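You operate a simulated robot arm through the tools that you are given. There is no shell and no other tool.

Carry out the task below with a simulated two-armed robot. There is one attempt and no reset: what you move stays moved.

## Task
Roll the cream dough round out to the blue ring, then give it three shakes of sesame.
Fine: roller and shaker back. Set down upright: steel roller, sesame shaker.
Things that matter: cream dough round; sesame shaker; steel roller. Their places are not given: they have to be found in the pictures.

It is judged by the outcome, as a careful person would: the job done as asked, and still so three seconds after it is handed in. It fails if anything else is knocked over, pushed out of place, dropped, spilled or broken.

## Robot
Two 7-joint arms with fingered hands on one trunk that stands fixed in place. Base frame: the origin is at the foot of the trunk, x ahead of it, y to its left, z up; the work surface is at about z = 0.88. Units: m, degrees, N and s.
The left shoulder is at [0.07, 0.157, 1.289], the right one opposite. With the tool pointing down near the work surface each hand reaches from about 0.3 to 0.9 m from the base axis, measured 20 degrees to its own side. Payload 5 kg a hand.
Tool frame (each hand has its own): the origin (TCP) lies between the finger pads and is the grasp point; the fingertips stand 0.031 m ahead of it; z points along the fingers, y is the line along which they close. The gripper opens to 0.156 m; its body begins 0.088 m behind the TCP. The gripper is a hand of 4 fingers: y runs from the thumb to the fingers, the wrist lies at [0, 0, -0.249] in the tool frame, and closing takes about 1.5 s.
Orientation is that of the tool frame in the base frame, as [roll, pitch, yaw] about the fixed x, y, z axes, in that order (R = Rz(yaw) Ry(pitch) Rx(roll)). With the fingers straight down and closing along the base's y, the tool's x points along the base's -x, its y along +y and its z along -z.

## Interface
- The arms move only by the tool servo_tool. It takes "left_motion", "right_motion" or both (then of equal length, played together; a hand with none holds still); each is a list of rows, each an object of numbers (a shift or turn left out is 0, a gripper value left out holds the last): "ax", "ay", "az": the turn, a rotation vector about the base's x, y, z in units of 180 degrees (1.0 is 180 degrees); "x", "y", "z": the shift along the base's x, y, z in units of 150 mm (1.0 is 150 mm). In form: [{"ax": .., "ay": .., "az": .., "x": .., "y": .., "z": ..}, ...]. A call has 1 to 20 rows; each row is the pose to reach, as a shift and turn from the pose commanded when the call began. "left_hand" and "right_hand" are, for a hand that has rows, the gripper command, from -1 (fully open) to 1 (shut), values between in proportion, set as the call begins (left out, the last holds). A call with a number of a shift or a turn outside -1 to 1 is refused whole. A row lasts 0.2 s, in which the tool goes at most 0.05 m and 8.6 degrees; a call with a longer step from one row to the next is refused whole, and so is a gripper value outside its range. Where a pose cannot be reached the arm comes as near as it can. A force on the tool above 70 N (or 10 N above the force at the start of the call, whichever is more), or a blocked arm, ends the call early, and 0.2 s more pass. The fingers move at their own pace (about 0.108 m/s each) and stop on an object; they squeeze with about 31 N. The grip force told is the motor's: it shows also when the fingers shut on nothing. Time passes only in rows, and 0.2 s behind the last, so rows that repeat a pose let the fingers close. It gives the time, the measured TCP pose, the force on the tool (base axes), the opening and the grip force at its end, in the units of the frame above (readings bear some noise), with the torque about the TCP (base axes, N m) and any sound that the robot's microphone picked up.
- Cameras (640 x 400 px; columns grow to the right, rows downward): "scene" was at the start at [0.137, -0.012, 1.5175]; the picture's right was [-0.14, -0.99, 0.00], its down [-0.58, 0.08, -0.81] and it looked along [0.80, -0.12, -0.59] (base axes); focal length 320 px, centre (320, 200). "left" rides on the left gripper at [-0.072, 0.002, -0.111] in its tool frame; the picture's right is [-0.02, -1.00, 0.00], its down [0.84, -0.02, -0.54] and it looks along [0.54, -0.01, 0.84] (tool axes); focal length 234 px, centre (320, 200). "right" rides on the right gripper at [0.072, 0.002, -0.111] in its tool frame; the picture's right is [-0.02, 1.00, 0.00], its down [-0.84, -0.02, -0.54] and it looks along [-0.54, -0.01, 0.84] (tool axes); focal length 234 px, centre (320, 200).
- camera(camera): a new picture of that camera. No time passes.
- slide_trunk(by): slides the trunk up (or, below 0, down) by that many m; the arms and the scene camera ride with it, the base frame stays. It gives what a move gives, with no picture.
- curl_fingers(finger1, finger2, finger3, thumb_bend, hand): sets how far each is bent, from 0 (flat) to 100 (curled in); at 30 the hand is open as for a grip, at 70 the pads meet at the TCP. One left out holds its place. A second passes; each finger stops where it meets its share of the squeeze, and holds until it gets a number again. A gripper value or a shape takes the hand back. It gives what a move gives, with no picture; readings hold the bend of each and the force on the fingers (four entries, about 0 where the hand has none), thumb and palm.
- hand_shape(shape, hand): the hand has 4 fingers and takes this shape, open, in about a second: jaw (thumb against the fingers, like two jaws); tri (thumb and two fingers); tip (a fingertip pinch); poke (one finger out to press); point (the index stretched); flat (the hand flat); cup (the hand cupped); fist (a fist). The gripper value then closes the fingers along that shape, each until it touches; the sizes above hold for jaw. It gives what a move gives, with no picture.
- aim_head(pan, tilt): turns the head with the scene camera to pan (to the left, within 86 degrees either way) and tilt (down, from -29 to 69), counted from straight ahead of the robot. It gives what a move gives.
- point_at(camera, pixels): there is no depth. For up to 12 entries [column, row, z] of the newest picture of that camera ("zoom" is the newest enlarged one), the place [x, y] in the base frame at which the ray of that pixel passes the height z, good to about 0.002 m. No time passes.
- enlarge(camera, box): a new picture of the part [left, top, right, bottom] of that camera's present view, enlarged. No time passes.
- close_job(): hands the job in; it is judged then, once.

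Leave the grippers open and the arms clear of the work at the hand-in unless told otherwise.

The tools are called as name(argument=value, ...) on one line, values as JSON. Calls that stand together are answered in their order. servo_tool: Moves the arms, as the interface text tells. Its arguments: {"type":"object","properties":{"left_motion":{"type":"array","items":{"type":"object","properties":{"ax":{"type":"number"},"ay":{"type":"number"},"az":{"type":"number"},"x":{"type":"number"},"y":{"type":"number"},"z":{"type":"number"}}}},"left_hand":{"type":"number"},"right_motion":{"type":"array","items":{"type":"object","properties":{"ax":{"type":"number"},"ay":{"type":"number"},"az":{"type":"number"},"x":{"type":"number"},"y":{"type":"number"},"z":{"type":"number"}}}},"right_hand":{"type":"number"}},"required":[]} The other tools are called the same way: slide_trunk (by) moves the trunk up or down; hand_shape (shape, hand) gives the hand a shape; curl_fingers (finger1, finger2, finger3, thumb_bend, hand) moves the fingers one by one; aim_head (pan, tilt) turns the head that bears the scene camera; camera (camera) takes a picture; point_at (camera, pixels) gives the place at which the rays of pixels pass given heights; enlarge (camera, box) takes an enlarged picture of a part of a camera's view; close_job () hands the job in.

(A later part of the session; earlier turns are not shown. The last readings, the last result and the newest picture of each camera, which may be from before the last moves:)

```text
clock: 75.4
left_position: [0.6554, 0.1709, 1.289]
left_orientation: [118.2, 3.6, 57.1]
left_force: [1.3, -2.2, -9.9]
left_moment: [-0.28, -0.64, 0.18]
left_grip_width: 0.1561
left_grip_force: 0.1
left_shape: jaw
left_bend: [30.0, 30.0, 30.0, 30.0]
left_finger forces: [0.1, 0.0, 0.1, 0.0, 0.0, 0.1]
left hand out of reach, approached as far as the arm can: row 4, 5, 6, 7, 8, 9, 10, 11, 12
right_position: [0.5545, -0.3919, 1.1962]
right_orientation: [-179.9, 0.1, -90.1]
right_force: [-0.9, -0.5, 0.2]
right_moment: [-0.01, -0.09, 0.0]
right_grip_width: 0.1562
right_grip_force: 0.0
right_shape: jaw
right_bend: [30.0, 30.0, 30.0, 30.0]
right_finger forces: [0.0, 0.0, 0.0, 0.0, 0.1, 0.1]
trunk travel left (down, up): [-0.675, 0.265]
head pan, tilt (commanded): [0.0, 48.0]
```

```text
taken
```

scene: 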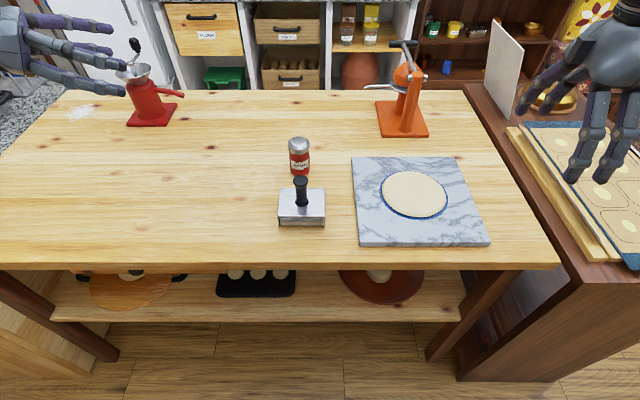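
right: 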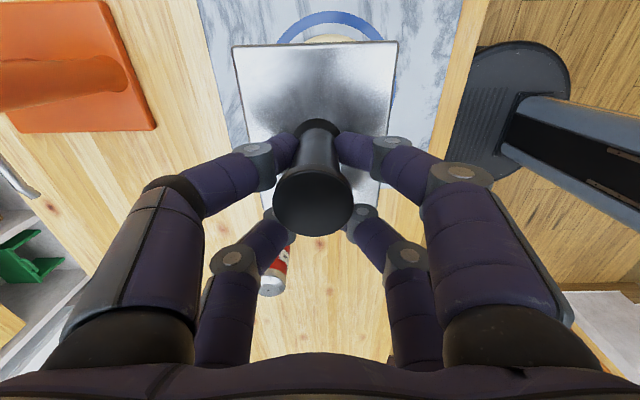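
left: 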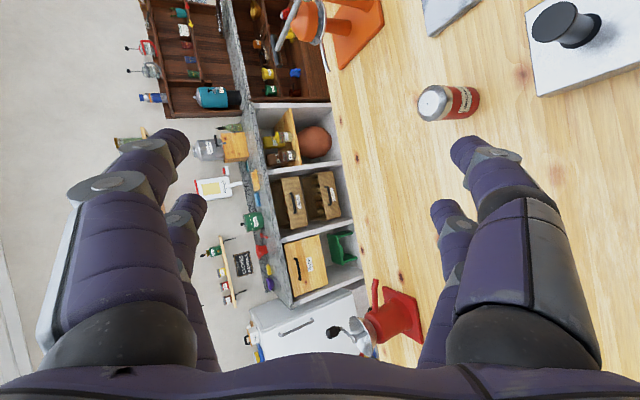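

Rolling that way is beyond the arm's reach from row 4 on. I'll roll back to the former pose.

servo_tool(left_motion=[{"ax": -0.0206, "ay": 0.0357, "az": 0.0192}, {"ax": -0.0412, "ay": 0.0713, "az": 0.0384}, {"ax": -0.0618, "ay": 0.107, "az": 0.0576}, {"ax": -0.0824, "ay": 0.1427, "az": 0.0768}, {"ax": -0.103, "ay": 0.1784, "az": 0.096}, {"ax": -0.1236, "ay": 0.214, "az": 0.1153}, {"ax": -0.1442, "ay": 0.2497, "az": 0.1345}, {"ax": -0.1648, "ay": 0.2854, "az": 0.1537}, {"ax": -0.1854, "ay": 0.321, "az": 0.1729}, {"ax": -0.206, "ay": 0.3567, "az": 0.1921}, {"ax": -0.2266, "ay": 0.3924, "az": 0.2113}, {"ax": -0.2266, "ay": 0.3924, "az": 0.2113}])

```text
clock: 78.0
left_position: [0.6564, 0.1746, 1.2966]
left_orientation: [-163.3, 40.1, 138.0]
left_force: [0.8, 0.6, 0.6]
left_moment: [0.01, -0.03, 0.03]
left_grip_width: 0.156
left_grip_force: 0.1
left_shape: jaw
left_bend: [30.0, 30.0, 30.0, 30.0]
left_finger forces: [0.1, 0.0, 0.0, 0.1, 0.0, 0.0]
right_position: [0.557, -0.39, 1.1957]
right_orientation: [179.9, 0.0, -90.1]
right_force: [0.3, 0.8, -0.8]
right_moment: [0.0, 0.0, -0.01]
right_grip_width: 0.1559
right_grip_force: 0.1
right_shape: jaw
right_bend: [30.0, 30.0, 30.0, 30.0]
right_finger forces: [0.1, 0.0, 0.0, 0.0, 0.0, 0.1]
trunk travel left (down, up): [-0.675, 0.265]
head pan, tilt (commanded): [0.0, 48.0]
```

The pose reference was clamped to what the arm reached. I'll restore the grasp-ready orientation here, near (0.70, 0.15, 1.27), and then test rolling the other way.

servo_tool(left_motion=[{"ax": -0.0177, "ay": -0.0326, "az": -0.006, "x": 0.07, "z": -0.05}, {"ax": -0.0354, "ay": -0.0652, "az": -0.012, "x": 0.14, "z": -0.1}, {"ax": -0.0532, "ay": -0.0979, "az": -0.018, "x": 0.21, "z": -0.15}, {"ax": -0.0709, "ay": -0.1305, "az": -0.024, "x": 0.29, "z": -0.2}, {"ax": -0.0709, "ay": -0.1305, "az": -0.024, "x": 0.29, "z": -0.2}])

```text
clock: 79.2
left_position: [0.6991, 0.174, 1.2669]
left_orientation: [179.8, 64.9, 119.8]
left_force: [-0.1, -0.3, 0.2]
left_moment: [0.03, -0.04, -0.01]
left_grip_width: 0.1559
left_grip_force: 0.0
left_shape: jaw
left_bend: [30.0, 30.0, 30.0, 30.0]
left_finger forces: [0.0, 0.0, 0.0, 0.0, 0.0, 0.0]
right_position: [0.5571, -0.3901, 1.1954]
right_orientation: [179.9, 0.0, -90.0]
right_force: [-0.2, -0.4, -0.4]
right_moment: [0.03, 0.0, 0.01]
right_grip_width: 0.1557
right_grip_force: 0.0
right_shape: jaw
right_bend: [30.0, 30.0, 30.0, 30.0]
right_finger forces: [0.0, 0.1, 0.0, 0.0, 0.0, 0.1]
trunk travel left (down, up): [-0.675, 0.265]
head pan, tilt (commanded): [0.0, 48.0]
```

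Restored. Now I'll test the opposite roll (−90° about the pointing axis).

servo_tool(left_motion=[{"ax": -0.0206, "ay": 0.0357, "az": 0.0192}, {"ax": -0.0412, "ay": 0.0713, "az": 0.0384}, {"ax": -0.0618, "ay": 0.107, "az": 0.0576}, {"ax": -0.0824, "ay": 0.1427, "az": 0.0768}, {"ax": -0.103, "ay": 0.1784, "az": 0.096}, {"ax": -0.1236, "ay": 0.214, "az": 0.1153}, {"ax": -0.1442, "ay": 0.2497, "az": 0.1345}, {"ax": -0.1648, "ay": 0.2854, "az": 0.1537}, {"ax": -0.1854, "ay": 0.321, "az": 0.1729}, {"ax": -0.206, "ay": 0.3567, "az": 0.1921}, {"ax": -0.2266, "ay": 0.3924, "az": 0.2113}, {"ax": -0.2266, "ay": 0.3924, "az": 0.2113}])

camera(camera="scene")

```text
clock: 81.8
left_position: [0.6991, 0.1745, 1.2676]
left_orientation: [-114.9, -0.1, -150.2]
left_force: [0.0, 0.3, 0.0]
left_moment: [-0.02, 0.02, 0.0]
left_grip_width: 0.1559
left_grip_force: 0.0
left_shape: jaw
left_bend: [30.0, 30.0, 30.0, 30.0]
left_finger forces: [0.1, 0.0, 0.0, 0.0, 0.1, 0.0]
right_position: [0.5554, -0.3904, 1.1951]
right_orientation: [180.0, 0.0, -90.0]
right_force: [0.1, -0.2, 0.4]
right_moment: [0.01, -0.02, 0.04]
right_grip_width: 0.1561
right_grip_force: 0.1
right_shape: jaw
right_bend: [30.0, 30.0, 30.0, 30.0]
right_finger forces: [0.0, 0.1, 0.1, 0.1, 0.1, 0.0]
trunk travel left (down, up): [-0.675, 0.265]
head pan, tilt (commanded): [0.0, 48.0]
```

```text
taken
```

scene: 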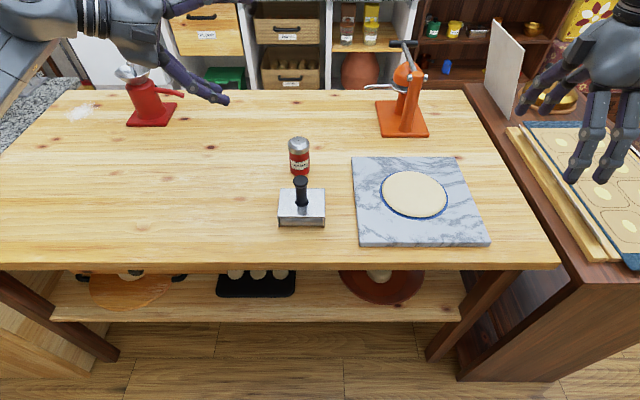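

The −90° roll was reached with no complaint. I'll test the second −90°.

servo_tool(left_motion=[{"ax": -0.0206, "ay": 0.0357, "az": 0.0192}, {"ax": -0.0412, "ay": 0.0713, "az": 0.0384}, {"ax": -0.0618, "ay": 0.107, "az": 0.0576}, {"ax": -0.0824, "ay": 0.1427, "az": 0.0768}, {"ax": -0.103, "ay": 0.1784, "az": 0.096}, {"ax": -0.1236, "ay": 0.214, "az": 0.1153}, {"ax": -0.1442, "ay": 0.2497, "az": 0.1345}, {"ax": -0.1648, "ay": 0.2854, "az": 0.1537}, {"ax": -0.1854, "ay": 0.321, "az": 0.1729}, {"ax": -0.206, "ay": 0.3567, "az": 0.1921}, {"ax": -0.2266, "ay": 0.3924, "az": 0.2113}, {"ax": -0.2266, "ay": 0.3924, "az": 0.2113}])

camera(camera="scene")

```text
clock: 84.4
left_position: [0.6989, 0.1744, 1.2675]
left_orientation: [180.0, -65.0, -59.9]
left_force: [-0.5, 0.4, -0.4]
left_moment: [-0.01, -0.02, 0.04]
left_grip_width: 0.1561
left_grip_force: 0.1
left_shape: jaw
left_bend: [30.0, 30.0, 30.0, 30.0]
left_finger forces: [0.0, 0.0, 0.1, 0.0, 0.0, 0.0]
right_position: [0.5577, -0.3902, 1.1959]
right_orientation: [180.0, 0.0, -90.0]
right_force: [0.6, 0.3, 0.6]
right_moment: [0.02, 0.01, -0.03]
right_grip_width: 0.156
right_grip_force: 0.0
right_shape: jaw
right_bend: [30.0, 30.0, 30.0, 30.0]
right_finger forces: [0.0, 0.0, 0.1, 0.1, 0.0, 0.1]
trunk travel left (down, up): [-0.675, 0.265]
head pan, tilt (commanded): [0.0, 48.0]
```

```text
taken
```

scene: 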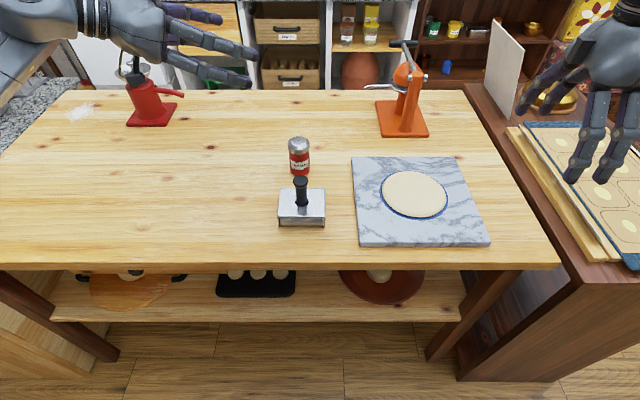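

The full 180° roll works in this direction. I'll move the right hand further aside, and with the empty left hand check that the pouring pose can be reached above the dough, including pitching it up about 45°.

servo_tool(right_motion=[{"x": -0.1, "y": -0.1}, {"x": -0.2, "y": -0.2}, {"x": -0.3, "y": -0.3}, {"x": -0.4, "y": -0.4}, {"x": -0.5, "y": -0.5}, {"x": -0.6, "y": -0.6}, {"x": -0.6, "y": -0.6}], left_motion=[{"ax": -0.036, "ay": -0.0208}, {"ax": -0.072, "ay": -0.0416}, {"ax": -0.108, "ay": -0.0625}, {"ax": -0.144, "ay": -0.0833}, {"ax": -0.18, "ay": -0.104}, {"ax": -0.2165, "ay": -0.125}, {"ax": -0.2165, "ay": -0.125}])

servo_tool(left_motion=[{"y": -0.25, "z": -0.05}, {"y": -0.5, "z": -0.1}, {"y": -0.75, "z": -0.15}, {"y": -1.0, "z": -0.2}, {"y": -1.0, "z": -0.2}])

servo_tool(left_motion=[{"y": -0.25, "z": -0.05}, {"y": -0.5, "z": -0.1}, {"y": -0.75, "z": -0.15}, {"y": -1.0, "z": -0.2}, {"y": -1.0, "z": -0.2}])

servo_tool(left_motion=[{"y": -0.25, "z": -0.05}, {"y": -0.5, "z": -0.1}, {"y": -0.75, "z": -0.15}, {"y": -0.75, "z": -0.15}])

camera(camera="scene")

```text
clock: 86.0
left_position: [0.6997, 0.1755, 1.2662]
left_orientation: [0.0, -69.9, 120.1]
left_force: [-0.3, -0.5, -0.1]
left_moment: [0.01, 0.0, -0.01]
left_grip_width: 0.1559
left_grip_force: 0.0
left_shape: jaw
left_bend: [30.0, 30.0, 30.0, 30.0]
left_finger forces: [0.1, 0.0, 0.0, 0.0, 0.1, 0.0]
right_position: [0.4667, -0.4793, 1.1955]
right_orientation: [180.0, 0.0, -90.0]
right_force: [-0.5, -0.8, -0.4]
right_moment: [0.0, 0.02, 0.0]
right_grip_width: 0.1562
right_grip_force: 0.0
right_shape: jaw
right_bend: [30.0, 30.0, 30.0, 30.0]
right_finger forces: [0.0, 0.1, 0.0, 0.0, 0.0, 0.0]
trunk travel left (down, up): [-0.675, 0.265]
head pan, tilt (commanded): [0.0, 48.0]
```

```text
clock: 87.2
left_position: [0.7016, 0.0234, 1.2355]
left_orientation: [-0.1, -70.0, 120.2]
left_force: [-0.7, 0.4, 0.1]
left_moment: [0.03, 0.0, 0.01]
left_grip_width: 0.156
left_grip_force: 0.0
left_shape: jaw
left_bend: [30.0, 30.0, 30.0, 30.0]
left_finger forces: [0.0, 0.0, 0.1, 0.1, 0.0, 0.0]
right_position: [0.4661, -0.4782, 1.1956]
right_orientation: [179.9, -0.1, -90.0]
right_force: [-0.2, 0.6, -0.6]
right_moment: [-0.05, 0.0, 0.0]
right_grip_width: 0.1559
right_grip_force: 0.1
right_shape: jaw
right_bend: [30.0, 30.0, 30.0, 30.0]
right_finger forces: [0.0, 0.0, 0.1, 0.0, 0.0, 0.0]
trunk travel left (down, up): [-0.675, 0.265]
head pan, tilt (commanded): [0.0, 48.0]
```

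```text
clock: 88.4
left_position: [0.699, -0.1243, 1.2056]
left_orientation: [-0.1, -69.9, 120.2]
left_force: [0.3, -0.2, -0.3]
left_moment: [0.02, 0.01, 0.0]
left_grip_width: 0.1559
left_grip_force: 0.0
left_shape: jaw
left_bend: [30.0, 30.0, 30.0, 30.0]
left_finger forces: [0.0, 0.0, 0.0, 0.1, 0.0, 0.0]
right_position: [0.4653, -0.4784, 1.1951]
right_orientation: [-179.9, 0.1, -90.0]
right_force: [0.2, -0.3, 0.1]
right_moment: [-0.02, 0.0, -0.02]
right_grip_width: 0.156
right_grip_force: 0.1
right_shape: jaw
right_bend: [30.0, 30.0, 30.0, 30.0]
right_finger forces: [0.1, 0.0, 0.0, 0.0, 0.0, 0.1]
trunk travel left (down, up): [-0.675, 0.265]
head pan, tilt (commanded): [0.0, 48.0]
```

```text
clock: 89.4
left_position: [0.7011, -0.2362, 1.1826]
left_orientation: [-0.1, -69.9, 120.2]
left_force: [0.3, 0.2, 0.5]
left_moment: [0.02, -0.02, 0.0]
left_grip_width: 0.1563
left_grip_force: 0.0
left_shape: jaw
left_bend: [30.0, 30.0, 30.0, 30.0]
left_finger forces: [0.1, 0.0, 0.0, 0.1, 0.0, 0.0]
right_position: [0.466, -0.4782, 1.1958]
right_orientation: [180.0, 0.0, -89.9]
right_force: [-0.1, 0.4, -0.1]
right_moment: [-0.01, 0.01, 0.02]
right_grip_width: 0.1561
right_grip_force: 0.1
right_shape: jaw
right_bend: [30.0, 30.0, 30.0, 30.0]
right_finger forces: [0.0, 0.1, 0.1, 0.1, 0.0, 0.0]
trunk travel left (down, up): [-0.675, 0.265]
head pan, tilt (commanded): [0.0, 48.0]
```

```text
taken
```

scene: 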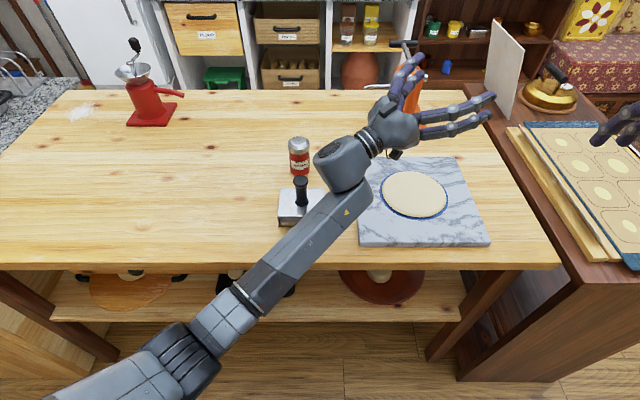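

The pouring pose is reachable. Next I'll retrace to the left side, undo the pitch, and unroll.

servo_tool(left_motion=[{"y": 0.25, "z": 0.1}, {"y": 0.5, "z": 0.15}, {"y": 0.75, "z": 0.2}, {"y": 1.0, "z": 0.25}, {"y": 1.0, "z": 0.25}])

servo_tool(left_motion=[{"y": 0.25, "z": 0.1}, {"y": 0.5, "z": 0.15}, {"y": 0.75, "z": 0.2}, {"y": 1.0, "z": 0.3}, {"y": 1.0, "z": 0.3}])

servo_tool(left_motion=[{"y": 0.2, "ax": 0.036, "ay": 0.0208}, {"y": 0.4, "ax": 0.072, "ay": 0.0416}, {"y": 0.6, "ax": 0.108, "ay": 0.0625}, {"y": 0.75, "ax": 0.144, "ay": 0.0833}, {"y": 0.75, "ax": 0.18, "ay": 0.104}, {"y": 0.75, "ax": 0.2165, "ay": 0.125}, {"y": 0.75, "ax": 0.2165, "ay": 0.125}])

servo_tool(left_motion=[{"ax": 0.0206, "ay": -0.0357, "az": -0.0192}, {"ax": 0.0412, "ay": -0.0713, "az": -0.0384}, {"ax": 0.0618, "ay": -0.107, "az": -0.0576}, {"ax": 0.0824, "ay": -0.1427, "az": -0.0768}, {"ax": 0.103, "ay": -0.1784, "az": -0.096}, {"ax": 0.1236, "ay": -0.214, "az": -0.1153}, {"ax": 0.1442, "ay": -0.2497, "az": -0.1345}, {"ax": 0.1648, "ay": -0.2854, "az": -0.1537}, {"ax": 0.1854, "ay": -0.321, "az": -0.1729}, {"ax": 0.206, "ay": -0.3567, "az": -0.1921}, {"ax": 0.2266, "ay": -0.3924, "az": -0.2113}, {"ax": 0.2266, "ay": -0.3924, "az": -0.2113}])

servo_tool(left_motion=[{"ax": 0.0206, "ay": -0.0357, "az": -0.0192}, {"ax": 0.0412, "ay": -0.0713, "az": -0.0384}, {"ax": 0.0618, "ay": -0.107, "az": -0.0576}, {"ax": 0.0824, "ay": -0.1427, "az": -0.0768}, {"ax": 0.103, "ay": -0.1784, "az": -0.096}, {"ax": 0.1236, "ay": -0.214, "az": -0.1153}, {"ax": 0.1442, "ay": -0.2497, "az": -0.1345}, {"ax": 0.1648, "ay": -0.2854, "az": -0.1537}, {"ax": 0.1854, "ay": -0.321, "az": -0.1729}, {"ax": 0.206, "ay": -0.3567, "az": -0.1921}, {"ax": 0.2266, "ay": -0.3924, "az": -0.2113}, {"ax": 0.2266, "ay": -0.3924, "az": -0.2113}])

```text
clock: 90.6
left_position: [0.6981, -0.0911, 1.2194]
left_orientation: [-0.2, -70.0, 120.2]
left_force: [-0.7, 0.7, -0.9]
left_moment: [-0.01, 0.02, 0.02]
left_grip_width: 0.1559
left_grip_force: 0.0
left_shape: jaw
left_bend: [30.0, 30.0, 30.0, 30.0]
left_finger forces: [0.0, 0.0, 0.0, 0.1, 0.1, 0.0]
right_position: [0.466, -0.4799, 1.1953]
right_orientation: [-179.9, 0.1, -90.0]
right_force: [-0.4, -0.6, 0.6]
right_moment: [0.04, 0.0, 0.0]
right_grip_width: 0.1559
right_grip_force: 0.1
right_shape: jaw
right_bend: [30.0, 30.0, 30.0, 30.0]
right_finger forces: [0.1, 0.0, 0.0, 0.1, 0.0, 0.0]
trunk travel left (down, up): [-0.675, 0.265]
head pan, tilt (commanded): [0.0, 48.0]
```

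```text
clock: 91.8
left_position: [0.6992, 0.0615, 1.2672]
left_orientation: [-0.1, -70.0, 120.1]
left_force: [0.7, 0.5, 0.6]
left_moment: [-0.04, 0.01, 0.04]
left_grip_width: 0.156
left_grip_force: 0.0
left_shape: jaw
left_bend: [30.0, 30.0, 30.0, 30.0]
left_finger forces: [0.0, 0.1, 0.0, 0.1, 0.1, 0.0]
right_position: [0.4652, -0.4808, 1.1938]
right_orientation: [-179.9, 0.1, -90.1]
right_force: [-1.3, -0.4, -0.1]
right_moment: [0.03, 0.02, -0.01]
right_grip_width: 0.156
right_grip_force: 0.0
right_shape: jaw
right_bend: [30.0, 30.0, 30.0, 30.0]
right_finger forces: [0.0, 0.0, 0.0, 0.1, 0.0, 0.0]
trunk travel left (down, up): [-0.675, 0.265]
head pan, tilt (commanded): [0.0, 48.0]
```

```text
clock: 93.4
left_position: [0.6996, 0.1767, 1.2677]
left_orientation: [-179.9, -65.0, -60.0]
left_force: [0.4, 0.1, 0.5]
left_moment: [0.02, -0.01, 0.0]
left_grip_width: 0.156
left_grip_force: 0.1
left_shape: jaw
left_bend: [30.0, 30.0, 30.0, 30.0]
left_finger forces: [0.0, 0.0, 0.1, 0.0, 0.0, 0.0]
right_position: [0.4667, -0.4795, 1.196]
right_orientation: [-180.0, 0.0, -89.9]
right_force: [0.1, 0.5, 1.0]
right_moment: [-0.01, 0.02, -0.03]
right_grip_width: 0.156
right_grip_force: 0.0
right_shape: jaw
right_bend: [30.0, 30.0, 30.0, 30.0]
right_finger forces: [0.0, 0.0, 0.0, 0.0, 0.1, 0.0]
trunk travel left (down, up): [-0.675, 0.265]
head pan, tilt (commanded): [0.0, 48.0]
```

```text
clock: 96.0
left_position: [0.6993, 0.1753, 1.2668]
left_orientation: [-114.9, 0.2, -150.1]
left_force: [-0.8, 0.9, 1.1]
left_moment: [0.0, 0.01, 0.0]
left_grip_width: 0.156
left_grip_force: 0.1
left_shape: jaw
left_bend: [30.0, 30.0, 30.0, 30.0]
left_finger forces: [0.0, 0.0, 0.0, 0.0, 0.1, 0.1]
right_position: [0.4654, -0.4795, 1.1952]
right_orientation: [180.0, 0.1, -90.0]
right_force: [-0.1, 0.2, 0.4]
right_moment: [-0.02, -0.02, -0.02]
right_grip_width: 0.1558
right_grip_force: 0.0
right_shape: jaw
right_bend: [30.0, 30.0, 30.0, 30.0]
right_finger forces: [0.1, 0.0, 0.0, 0.1, 0.1, 0.1]
trunk travel left (down, up): [-0.675, 0.265]
head pan, tilt (commanded): [0.0, 48.0]
```

```text
clock: 98.6
left_position: [0.7, 0.1749, 1.2663]
left_orientation: [179.8, 64.9, 119.7]
left_force: [0.5, -0.7, -0.2]
left_moment: [-0.04, -0.02, 0.03]
left_grip_width: 0.1559
left_grip_force: 0.1
left_shape: jaw
left_bend: [30.0, 30.0, 30.0, 30.0]
left_finger forces: [0.0, 0.1, 0.0, 0.0, 0.1, 0.0]
right_position: [0.4667, -0.4799, 1.1955]
right_orientation: [-179.9, 0.0, -90.0]
right_force: [-0.4, 0.6, -0.1]
right_moment: [0.01, -0.01, 0.01]
right_grip_width: 0.1559
right_grip_force: 0.0
right_shape: jaw
right_bend: [30.0, 30.0, 30.0, 30.0]
right_finger forces: [0.0, 0.0, 0.0, 0.0, 0.1, 0.0]
trunk travel left (down, up): [-0.675, 0.265]
head pan, tilt (commanded): [0.0, 48.0]
```

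The left hand is back in grasp orientation at (0.70, 0.175, 1.266). I'll take fresh looks at the shaker.

camera(camera="left")

camera(camera="scene")

enlarge(camera="scene", box=[262, 125, 342, 240])

```text
taken
```

left: 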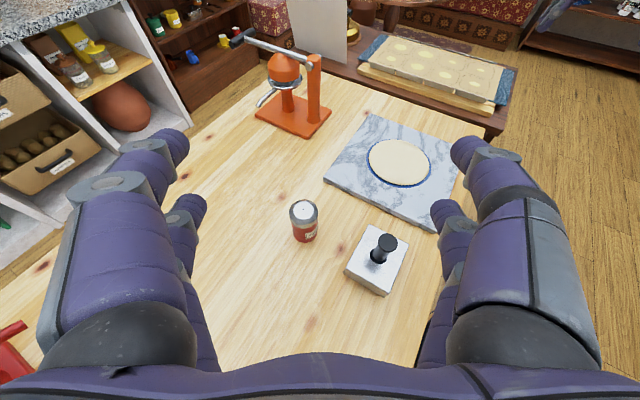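

```text
taken
```

scene: 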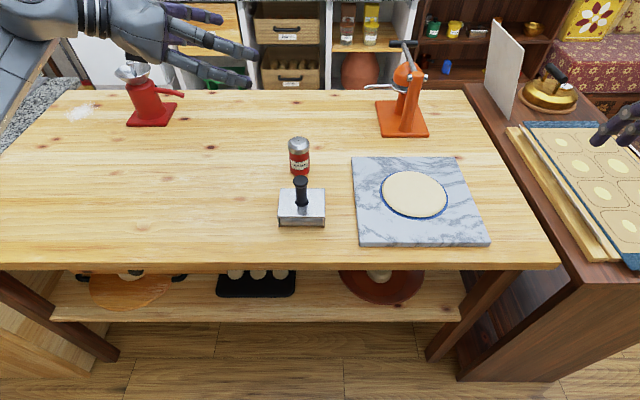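

```text
3.48 times, centred on (302, 182) of scene
```

zoom: 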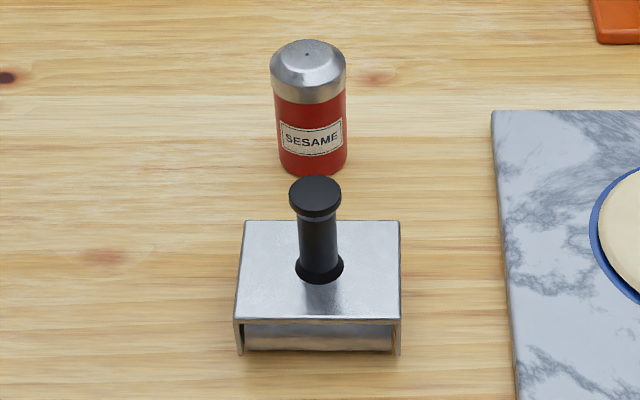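

point_at(camera="zoom", pixels=[[238, 354, 0.88], [401, 354, 0.88], [317, 193, 1.0], [307, 55, 0.98], [313, 177, 0.88], [279, 160, 0.89], [347, 160, 0.89]])

enlarge(camera="left", box=[250, 170, 420, 300])

```text
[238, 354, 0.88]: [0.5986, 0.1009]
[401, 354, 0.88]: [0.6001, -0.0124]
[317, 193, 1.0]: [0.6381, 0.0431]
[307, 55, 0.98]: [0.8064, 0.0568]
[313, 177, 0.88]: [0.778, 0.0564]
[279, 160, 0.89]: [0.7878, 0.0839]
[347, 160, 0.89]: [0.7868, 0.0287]
```

```text
3.08 times, centred on (335, 235) of left
```

zoom: 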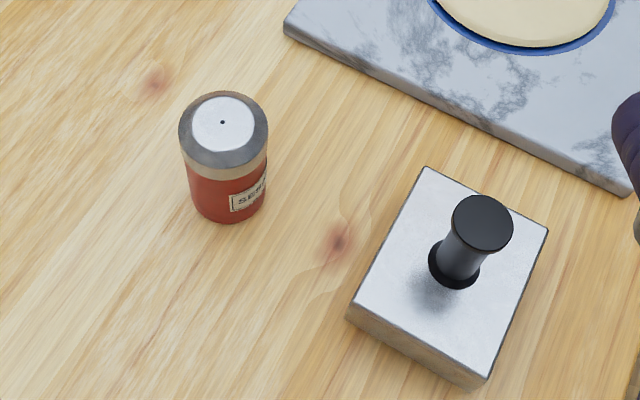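

point_at(camera="zoom", pixels=[[223, 122, 0.98], [223, 122, 0.985], [230, 222, 0.88], [192, 200, 0.89], [266, 195, 0.89], [470, 222, 1.0]])

```text
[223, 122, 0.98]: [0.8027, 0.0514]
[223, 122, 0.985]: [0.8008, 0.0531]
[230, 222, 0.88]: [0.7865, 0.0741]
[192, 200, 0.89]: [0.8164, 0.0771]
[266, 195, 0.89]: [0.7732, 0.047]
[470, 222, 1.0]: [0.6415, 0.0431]
```

The shaker centre is about (0.804, 0.055), its diameter about 0.055 and its top at z≈0.98. I'll lower the left hand to a pre-grasp 15 cm back along its pointing axis.

servo_tool(left_motion=[{"x": 0.06, "z": -0.25}, {"x": 0.12, "z": -0.5}, {"x": 0.18, "z": -0.75}, {"x": 0.24, "z": -1.0}, {"x": 0.24, "z": -1.0}], left_hand=-1)

servo_tool(left_motion=[{"z": -0.25}, {"z": -0.5}, {"z": -0.7}, {"z": -0.72}, {"z": -0.72}])

camera(camera="left")

camera(camera="scene")

```text
clock: 99.8
left_position: [0.7362, 0.1749, 1.1171]
left_orientation: [179.8, 64.9, 119.8]
left_force: [0.0, -0.1, -1.0]
left_moment: [0.0, 0.01, 0.02]
left_grip_width: 0.1562
left_grip_force: 0.0
left_shape: jaw
left_bend: [30.0, 30.0, 30.0, 30.0]
left_finger forces: [0.0, 0.1, 0.0, 0.1, 0.1, 0.1]
right_position: [0.4655, -0.4792, 1.1955]
right_orientation: [-179.9, 0.0, -90.0]
right_force: [-0.4, 0.0, 0.8]
right_moment: [0.01, 0.0, 0.02]
right_grip_width: 0.1561
right_grip_force: 0.0
right_shape: jaw
right_bend: [30.0, 30.0, 30.0, 30.0]
right_finger forces: [0.0, 0.0, 0.0, 0.0, 0.0, 0.0]
trunk travel left (down, up): [-0.675, 0.265]
head pan, tilt (commanded): [0.0, 48.0]
```

```text
clock: 101.0
left_position: [0.7349, 0.1735, 1.0082]
left_orientation: [180.0, 64.9, 119.8]
left_force: [-0.2, 1.1, -0.6]
left_moment: [-0.01, -0.01, 0.01]
left_grip_width: 0.1561
left_grip_force: 0.2
left_shape: jaw
left_bend: [30.0, 30.0, 30.0, 30.0]
left_finger forces: [0.0, 0.1, 0.0, 0.0, 0.1, 0.0]
right_position: [0.4665, -0.4801, 1.1956]
right_orientation: [179.9, 0.0, -90.1]
right_force: [-0.6, 0.4, 0.2]
right_moment: [-0.01, -0.01, 0.0]
right_grip_width: 0.1559
right_grip_force: 0.0
right_shape: jaw
right_bend: [30.0, 30.0, 30.0, 30.0]
right_finger forces: [0.0, 0.0, 0.0, 0.0, 0.0, 0.0]
trunk travel left (down, up): [-0.675, 0.265]
head pan, tilt (commanded): [0.0, 48.0]
```

```text
taken
```

left: 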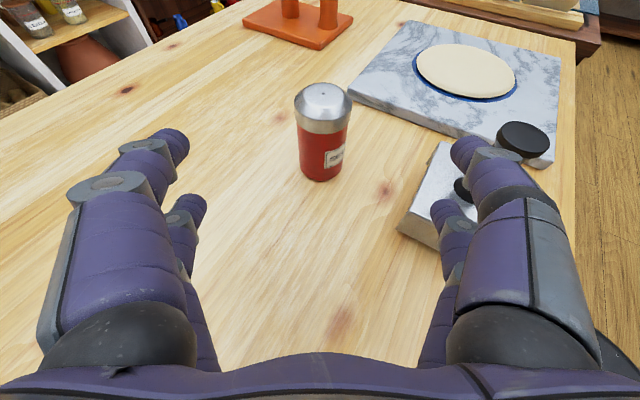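

```text
taken
```

scene: 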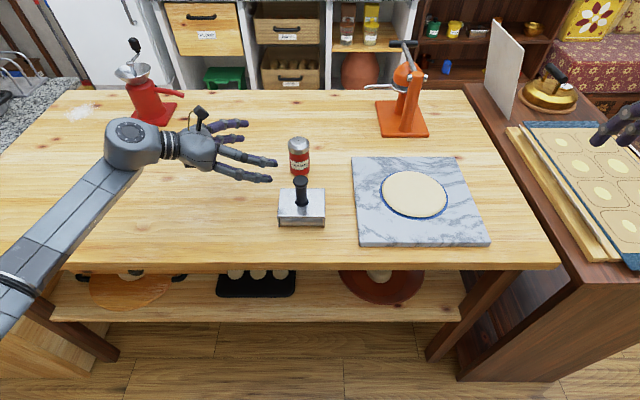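

The shaker is centred between the fingers in the left camera (column ~322). I'll approach along the pointing axis to (0.804, 0.055, 0.945).

servo_tool(left_motion=[{"x": 0.115, "y": -0.1975, "z": -0.105}, {"x": 0.23, "y": -0.395, "z": -0.21}, {"x": 0.322, "y": -0.553, "z": -0.294}, {"x": 0.391, "y": -0.6715, "z": -0.357}, {"x": 0.437, "y": -0.7505, "z": -0.4}, {"x": 0.46, "y": -0.79, "z": -0.42}, {"x": 0.46, "y": -0.79, "z": -0.42}])

camera(camera="left")

enlarge(camera="scene", box=[200, 90, 360, 240])

```text
clock: 102.6
left_position: [0.8055, 0.0557, 0.9458]
left_orientation: [179.9, 64.9, 119.8]
left_force: [-1.3, -0.1, -0.5]
left_moment: [-0.01, 0.02, -0.01]
left_grip_width: 0.156
left_grip_force: 0.0
left_shape: jaw
left_bend: [30.0, 30.0, 30.0, 30.0]
left_finger forces: [0.0, 0.1, 0.0, 0.0, 0.0, 0.1]
right_position: [0.4661, -0.4801, 1.1959]
right_orientation: [180.0, 0.0, -90.1]
right_force: [0.5, 0.5, 0.6]
right_moment: [-0.03, 0.02, -0.03]
right_grip_width: 0.156
right_grip_force: 0.1
right_shape: jaw
right_bend: [30.0, 30.0, 30.0, 30.0]
right_finger forces: [0.0, 0.0, 0.0, 0.1, 0.0, 0.1]
trunk travel left (down, up): [-0.675, 0.265]
head pan, tilt (commanded): [0.0, 48.0]
```

```text
taken
```

left: 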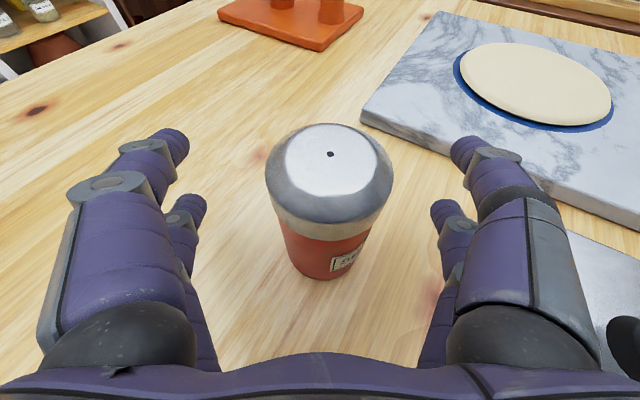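

```text
2.67 times, centred on (280, 165) of scene
```

zoom: 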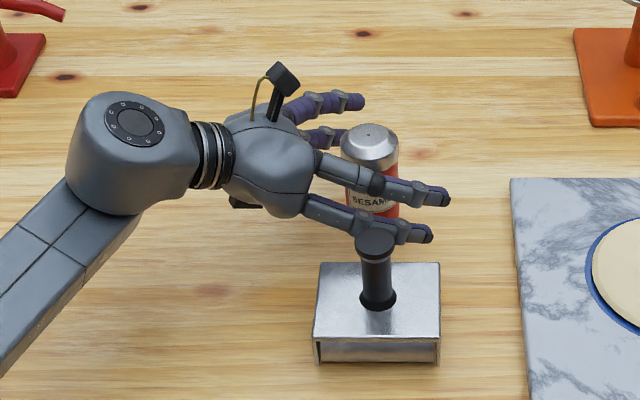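

point_at(camera="left", pixels=[[330, 155, 0.98], [327, 279, 0.88], [329, 165, 0.98]])

```text
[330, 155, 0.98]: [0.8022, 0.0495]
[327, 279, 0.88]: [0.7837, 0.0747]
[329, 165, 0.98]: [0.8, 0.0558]
```

The shaker's centre is about 3 mm to the picture-right of the TCP. I'll nudge by that and close the left hand.

servo_tool(left_motion=[{"x": -0.017, "y": -0.01}, {"x": -0.017, "y": -0.01}])

servo_tool(left_motion=[{}, {}, {}, {}, {}, {}, {}, {}], left_hand=1)

camera(camera="left")

enlarge(camera="scene", box=[240, 100, 360, 240])

```text
clock: 103.2
left_position: [0.8009, 0.0555, 0.9455]
left_orientation: [180.0, 64.9, 120.0]
left_force: [0.9, -0.3, -0.2]
left_moment: [0.0, 0.0, 0.02]
left_grip_width: 0.156
left_grip_force: 0.1
left_shape: jaw
left_bend: [30.0, 30.0, 30.0, 30.0]
left_finger forces: [0.0, 0.0, 0.1, 0.0, 0.1, 0.0]
right_position: [0.4649, -0.4789, 1.1956]
right_orientation: [-180.0, 0.0, -90.0]
right_force: [0.7, -0.4, 0.3]
right_moment: [-0.01, -0.03, 0.0]
right_grip_width: 0.1558
right_grip_force: 0.0
right_shape: jaw
right_bend: [30.0, 30.0, 30.0, 30.0]
right_finger forces: [0.1, 0.0, 0.1, 0.1, 0.0, 0.1]
trunk travel left (down, up): [-0.675, 0.265]
head pan, tilt (commanded): [0.0, 48.0]
```

```text
clock: 105.0
left_position: [0.8019, 0.0546, 0.9479]
left_orientation: [179.8, 65.0, 119.7]
left_force: [2.7, -2.8, 11.4]
left_moment: [0.18, 0.04, -0.02]
left_grip_width: 0.0262
left_grip_force: 30.9
left_shape: jaw
left_bend: [73.0, 74.0, 75.0, 76.0]
left_finger forces: [26.2, 27.0, 25.8, 0.0, 25.0, 0.1]
right_position: [0.4651, -0.4794, 1.196]
right_orientation: [-180.0, 0.1, -89.9]
right_force: [-0.2, -0.6, -0.2]
right_moment: [0.01, -0.01, 0.0]
right_grip_width: 0.156
right_grip_force: 0.0
right_shape: jaw
right_bend: [30.0, 30.0, 30.0, 30.0]
right_finger forces: [0.0, 0.0, 0.0, 0.0, 0.0, 0.0]
trunk travel left (down, up): [-0.675, 0.265]
head pan, tilt (commanded): [0.0, 48.0]
```

```text
taken
```

left: 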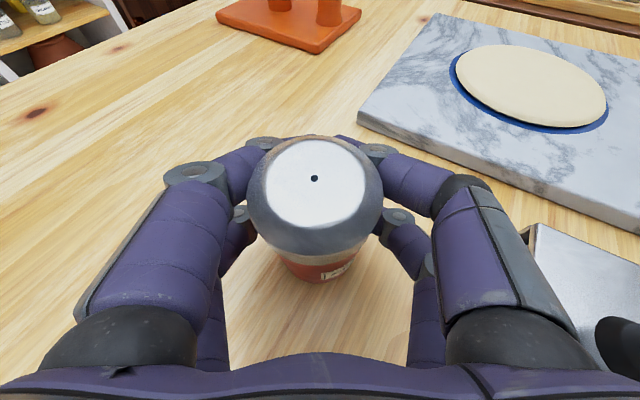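

```text
2.86 times, centred on (300, 170) of scene
```

zoom: 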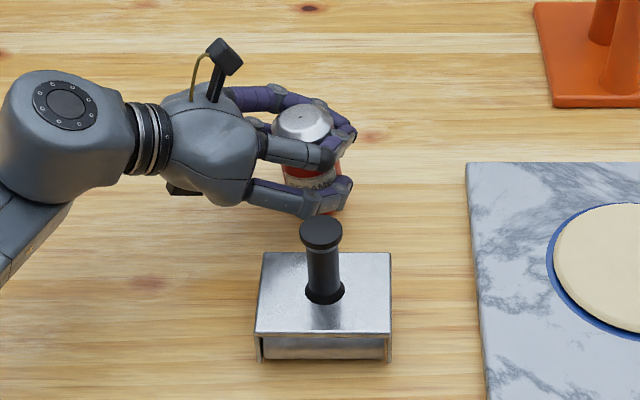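

All four digits grip at about 26 N. I'll lift gently 4 cm and check.

servo_tool(left_motion=[{"z": 0.05}, {"z": 0.1}, {"z": 0.2}, {"z": 0.27}, {"z": 0.27}])

camera(camera="left")

enlarge(camera="scene", box=[240, 100, 360, 240])

```text
clock: 106.2
left_position: [0.8022, 0.0559, 0.9859]
left_orientation: [-179.9, 64.9, 120.0]
left_force: [0.5, -0.5, -1.7]
left_moment: [0.02, 0.01, -0.01]
left_grip_width: 0.0261
left_grip_force: 31.0
left_shape: jaw
left_bend: [73.0, 74.0, 75.0, 76.0]
left_finger forces: [23.3, 27.3, 27.1, 0.0, 23.6, 0.1]
right_position: [0.4657, -0.4793, 1.1958]
right_orientation: [180.0, 0.0, -90.0]
right_force: [0.3, 0.0, 0.1]
right_moment: [0.01, -0.02, 0.02]
right_grip_width: 0.156
right_grip_force: 0.1
right_shape: jaw
right_bend: [30.0, 30.0, 30.0, 30.0]
right_finger forces: [0.0, 0.0, 0.1, 0.0, 0.0, 0.0]
trunk travel left (down, up): [-0.675, 0.265]
head pan, tilt (commanded): [0.0, 48.0]
```

```text
taken
```

left: 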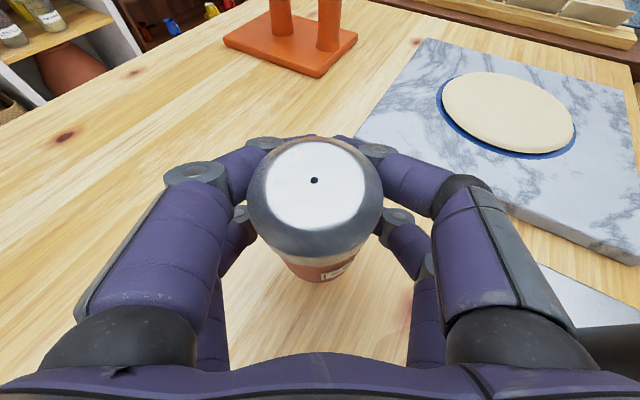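

```text
2.86 times, centred on (300, 170) of scene
```

zoom: 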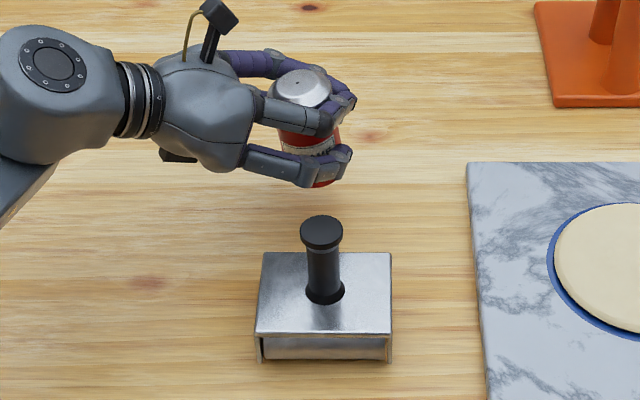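

The shaker is held firmly, leaning slightly toward the palm but upright. I'll raise it and carry it upright to a point above the dough.

servo_tool(left_motion=[{"z": 0.2}, {"z": 0.4}, {"z": 0.6}, {"z": 0.8}, {"z": 1.0}, {"z": 1.0}])

servo_tool(left_motion=[{"z": 0.1, "y": -0.2, "x": -0.074}, {"z": 0.2, "y": -0.4, "x": -0.148}, {"z": 0.3, "y": -0.6, "x": -0.222}, {"z": 0.4, "y": -0.8, "x": -0.296}, {"z": 0.45, "y": -1.0, "x": -0.37}, {"z": 0.45, "y": -1.0, "x": -0.37}])

servo_tool(left_motion=[{"y": -0.2, "x": -0.074}, {"y": -0.4, "x": -0.148}, {"y": -0.6, "x": -0.222}, {"y": -0.8, "x": -0.296}, {"y": -0.96, "x": -0.37}, {"y": -0.96, "x": -0.37}])

camera(camera="scene")

camera(camera="left")

```text
clock: 107.6
left_position: [0.8017, 0.0534, 1.1377]
left_orientation: [-179.9, 64.9, 120.0]
left_force: [0.2, -0.1, -1.5]
left_moment: [-0.03, -0.02, -0.01]
left_grip_width: 0.0261
left_grip_force: 30.9
left_shape: jaw
left_bend: [73.0, 74.0, 75.0, 76.0]
left_finger forces: [23.3, 27.2, 26.9, 0.0, 23.5, 0.0]
right_position: [0.4656, -0.4791, 1.1957]
right_orientation: [-180.0, 0.0, -90.0]
right_force: [0.3, 0.0, 0.0]
right_moment: [-0.01, 0.03, 0.02]
right_grip_width: 0.1559
right_grip_force: 0.1
right_shape: jaw
right_bend: [30.0, 30.0, 30.0, 30.0]
right_finger forces: [0.0, 0.0, 0.1, 0.0, 0.0, 0.1]
trunk travel left (down, up): [-0.675, 0.265]
head pan, tilt (commanded): [0.0, 48.0]
```

```text
clock: 109.0
left_position: [0.7456, -0.0945, 1.2022]
left_orientation: [-179.9, 64.9, 119.9]
left_force: [-0.1, 0.3, -1.5]
left_moment: [-0.01, 0.0, 0.01]
left_grip_width: 0.0259
left_grip_force: 30.5
left_shape: jaw
left_bend: [73.0, 74.0, 75.0, 76.0]
left_finger forces: [23.3, 27.1, 26.6, 0.0, 23.4, 0.1]
right_position: [0.4661, -0.478, 1.194]
right_orientation: [180.0, 0.1, -89.9]
right_force: [-1.4, -0.1, -0.3]
right_moment: [-0.02, -0.01, 0.0]
right_grip_width: 0.1558
right_grip_force: 0.0
right_shape: jaw
right_bend: [30.0, 30.0, 30.0, 30.0]
right_finger forces: [0.1, 0.0, 0.0, 0.1, 0.0, 0.1]
trunk travel left (down, up): [-0.675, 0.265]
head pan, tilt (commanded): [0.0, 48.0]
```

```text
clock: 110.4
left_position: [0.6918, -0.2394, 1.2036]
left_orientation: [179.9, 64.9, 120.1]
left_force: [-0.1, 0.7, -0.5]
left_moment: [-0.03, 0.03, -0.02]
left_grip_width: 0.026
left_grip_force: 30.9
left_shape: jaw
left_bend: [73.0, 74.0, 75.0, 76.0]
left_finger forces: [23.4, 26.8, 26.6, 0.0, 23.2, 0.1]
right_position: [0.4667, -0.4785, 1.1951]
right_orientation: [-180.0, 0.0, -90.0]
right_force: [0.9, -0.9, 0.5]
right_moment: [-0.02, 0.0, -0.01]
right_grip_width: 0.1556
right_grip_force: 0.0
right_shape: jaw
right_bend: [30.0, 30.0, 30.0, 30.0]
right_finger forces: [0.1, 0.0, 0.0, 0.1, 0.1, 0.0]
trunk travel left (down, up): [-0.675, 0.265]
head pan, tilt (commanded): [0.0, 48.0]
```

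```text
taken
```

scene: 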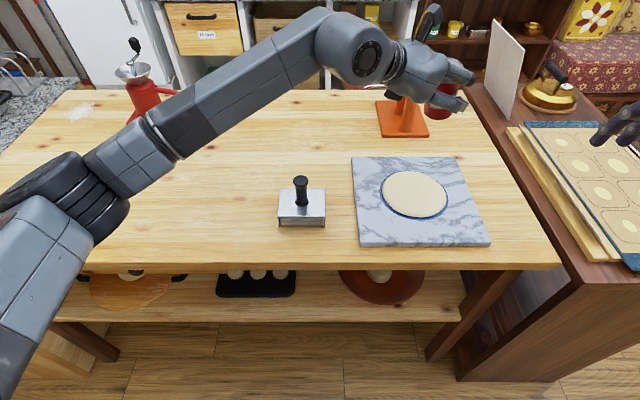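

```text
taken
```

left: 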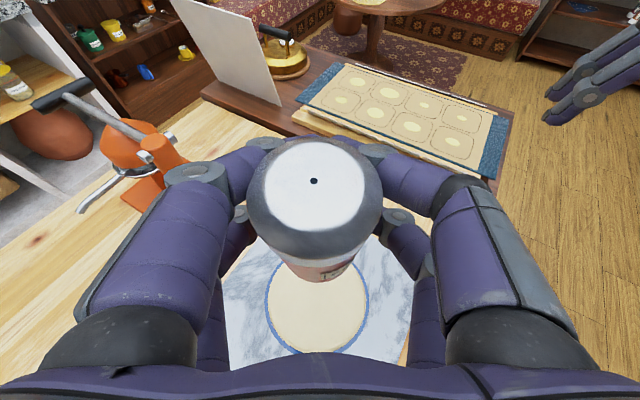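

The upright shaker is above the dough at (0.692, −0.239, 1.204). Now I'll roll it the first −90° in place.

servo_tool(left_motion=[{"ax": -0.0206, "ay": 0.0357, "az": 0.0192}, {"ax": -0.0412, "ay": 0.0713, "az": 0.0384}, {"ax": -0.0618, "ay": 0.107, "az": 0.0576}, {"ax": -0.0824, "ay": 0.1427, "az": 0.0768}, {"ax": -0.103, "ay": 0.1784, "az": 0.096}, {"ax": -0.1236, "ay": 0.214, "az": 0.1153}, {"ax": -0.1442, "ay": 0.2497, "az": 0.1345}, {"ax": -0.1648, "ay": 0.2854, "az": 0.1537}, {"ax": -0.1648, "ay": 0.2854, "az": 0.1537}])

camera(camera="scene")

```text
clock: 112.4
left_position: [0.6911, -0.2399, 1.2046]
left_orientation: [-117.0, 22.0, -161.0]
left_force: [-0.7, 0.4, -0.7]
left_moment: [-0.01, 0.0, 0.0]
left_grip_width: 0.0258
left_grip_force: 31.2
left_shape: jaw
left_bend: [73.0, 74.0, 75.0, 76.0]
left_finger forces: [23.7, 27.5, 26.3, 0.1, 23.1, 0.1]
right_position: [0.4654, -0.4792, 1.1962]
right_orientation: [-180.0, 0.1, -90.0]
right_force: [-0.4, 0.3, -0.2]
right_moment: [-0.01, -0.05, -0.01]
right_grip_width: 0.1561
right_grip_force: 0.0
right_shape: jaw
right_bend: [30.0, 30.0, 30.0, 30.0]
right_finger forces: [0.1, 0.0, 0.0, 0.0, 0.0, 0.0]
trunk travel left (down, up): [-0.675, 0.265]
head pan, tilt (commanded): [0.0, 48.0]
```

```text
taken
```

scene: 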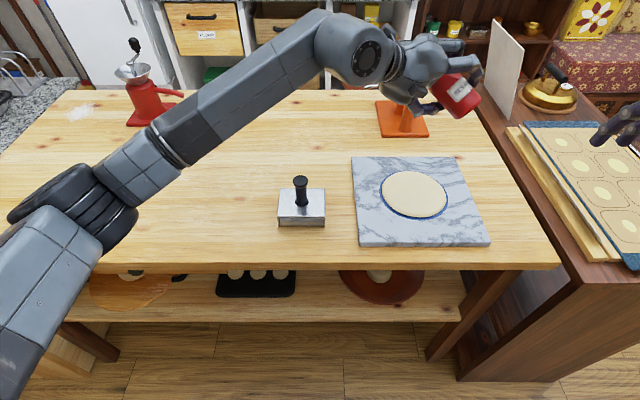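

The roll works in place; the TCP held steady. I'll continue the remaining −114.5° to invert it above the dough.

servo_tool(left_motion=[{"ax": -0.0206, "ay": 0.0357, "az": 0.0192}, {"ax": -0.0412, "ay": 0.0713, "az": 0.0384}, {"ax": -0.0618, "ay": 0.107, "az": 0.0576}, {"ax": -0.0824, "ay": 0.1427, "az": 0.0768}, {"ax": -0.103, "ay": 0.1784, "az": 0.096}, {"ax": -0.1236, "ay": 0.214, "az": 0.1153}, {"ax": -0.1442, "ay": 0.2497, "az": 0.1345}, {"ax": -0.1648, "ay": 0.2854, "az": 0.1537}, {"ax": -0.1854, "ay": 0.321, "az": 0.1729}, {"ax": -0.206, "ay": 0.3567, "az": 0.1921}, {"ax": -0.2266, "ay": 0.3924, "az": 0.2113}, {"ax": -0.2472, "ay": 0.428, "az": 0.2305}, {"ax": -0.2678, "ay": 0.4637, "az": 0.2497}, {"ax": -0.2884, "ay": 0.4994, "az": 0.2689}, {"ax": -0.2884, "ay": 0.4994, "az": 0.2689}])

camera(camera="scene")

enlarge(camera="scene", box=[345, 145, 495, 250])

```text
clock: 115.6
left_position: [0.6919, -0.2394, 1.2053]
left_orientation: [179.8, -65.1, -59.9]
left_force: [-0.1, 0.2, -0.9]
left_moment: [0.0, -0.02, -0.01]
left_grip_width: 0.026
left_grip_force: 31.1
left_shape: jaw
left_bend: [73.0, 74.0, 75.0, 76.0]
left_finger forces: [23.6, 26.9, 26.7, 0.0, 17.9, 0.0]
right_position: [0.4656, -0.4798, 1.1957]
right_orientation: [180.0, -0.1, -89.9]
right_force: [-0.2, 0.9, 0.9]
right_moment: [0.01, -0.01, 0.01]
right_grip_width: 0.1559
right_grip_force: 0.1
right_shape: jaw
right_bend: [30.0, 30.0, 30.0, 30.0]
right_finger forces: [0.1, 0.1, 0.0, 0.1, 0.1, 0.1]
trunk travel left (down, up): [-0.675, 0.265]
head pan, tilt (commanded): [0.0, 48.0]
```

```text
taken
```

scene: 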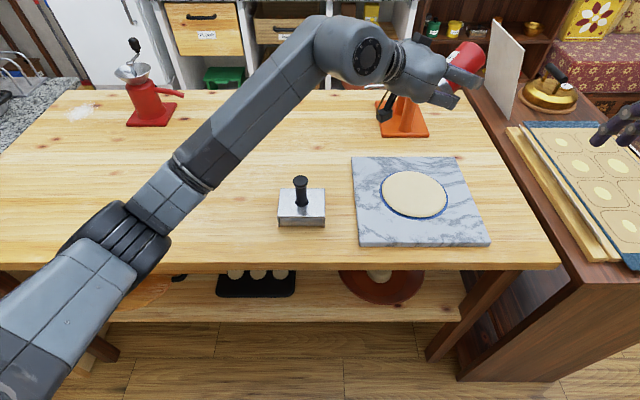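

```text
3.81 times, centred on (420, 198) of scene
```

zoom: 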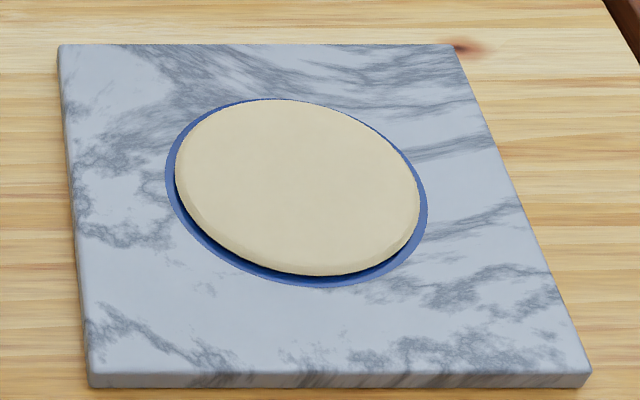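

It's now rolled over but still tilted. I'll pitch the hand up 45° so the shaker points nearly straight down, and lower about 3 cm.

servo_tool(left_motion=[{"ax": -0.036, "ay": -0.0208, "z": -0.03}, {"ax": -0.072, "ay": -0.0416, "z": -0.06}, {"ax": -0.108, "ay": -0.0625, "z": -0.09}, {"ax": -0.144, "ay": -0.0833, "z": -0.12}, {"ax": -0.18, "ay": -0.104, "z": -0.15}, {"ax": -0.2165, "ay": -0.125, "z": -0.18}, {"ax": -0.2165, "ay": -0.125, "z": -0.2}])

camera(camera="scene")

enlarge(camera="scene", box=[340, 30, 500, 250])

```text
clock: 117.2
left_position: [0.6932, -0.237, 1.1729]
left_orientation: [0.4, -69.8, 119.7]
left_force: [-0.4, 0.7, -1.4]
left_moment: [0.0, -0.02, -0.02]
left_grip_width: 0.0255
left_grip_force: 31.1
left_shape: jaw
left_bend: [73.0, 74.0, 75.0, 76.0]
left_finger forces: [24.0, 26.2, 26.3, 0.1, 16.1, 0.0]
right_position: [0.4664, -0.4782, 1.1963]
right_orientation: [-179.9, 0.0, -90.0]
right_force: [-0.2, 1.3, 0.0]
right_moment: [-0.07, 0.0, -0.05]
right_grip_width: 0.1559
right_grip_force: 0.0
right_shape: jaw
right_bend: [30.0, 30.0, 30.0, 30.0]
right_finger forces: [0.0, 0.0, 0.0, 0.0, 0.0, 0.1]
trunk travel left (down, up): [-0.675, 0.265]
head pan, tilt (commanded): [0.0, 48.0]
```

```text
taken
```

scene: 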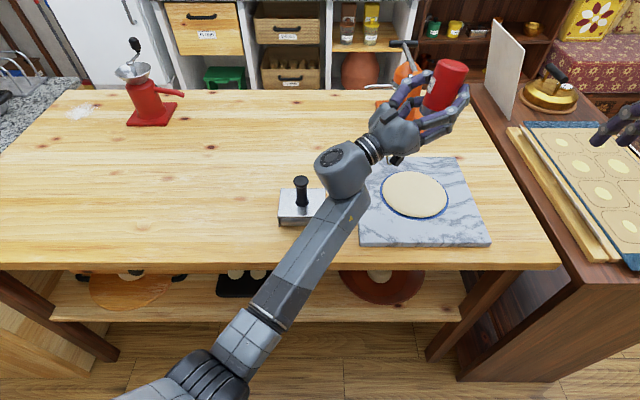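

```text
1.82 times, centred on (420, 140) of scene
```

zoom: 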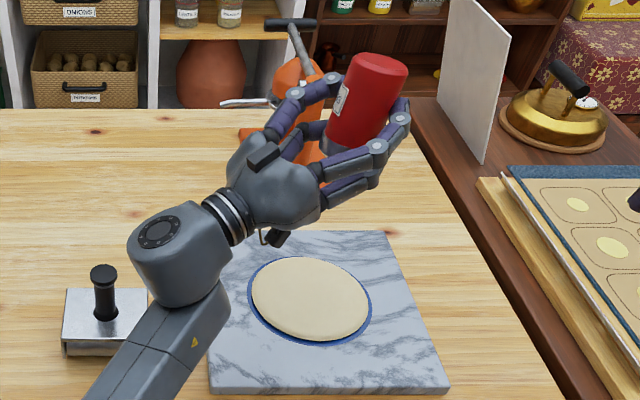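

The shaker is inverted above the dough. I'll make one brisk up-and-down shake and then look for sesame and listen.

servo_tool(left_motion=[{"z": 0.3}, {"z": 0.0}, {"z": 0.0}])

enlarge(camera="scene", box=[345, 145, 495, 250])

```text
clock: 118.0
left_position: [0.6907, -0.2417, 1.1742]
left_orientation: [-0.2, -70.1, 120.2]
left_force: [0.3, -0.1, -1.6]
left_moment: [-0.05, -0.03, -0.01]
left_grip_width: 0.0252
left_grip_force: 31.3
left_shape: jaw
left_bend: [73.0, 74.0, 75.0, 76.0]
left_finger forces: [24.1, 26.2, 26.4, 0.0, 15.9, 0.0]
right_position: [0.4663, -0.4793, 1.196]
right_orientation: [-180.0, -0.1, -90.0]
right_force: [0.1, -0.1, -0.2]
right_moment: [0.0, 0.02, 0.02]
right_grip_width: 0.1558
right_grip_force: 0.2
right_shape: jaw
right_bend: [30.0, 30.0, 30.0, 30.0]
right_finger forces: [0.0, 0.0, 0.0, 0.0, 0.0, 0.0]
trunk travel left (down, up): [-0.675, 0.265]
head pan, tilt (commanded): [0.0, 48.0]
```

```text
3.81 times, centred on (420, 198) of scene
```

zoom: 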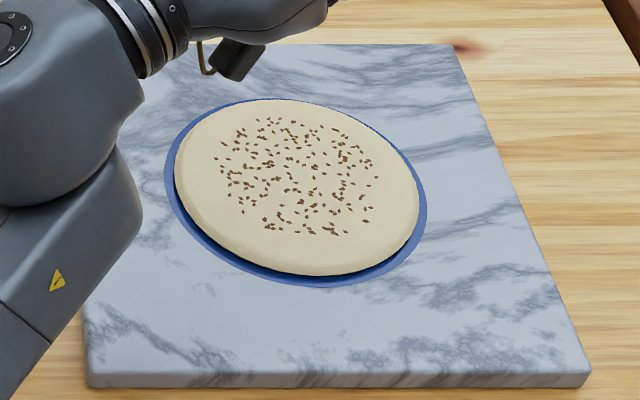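

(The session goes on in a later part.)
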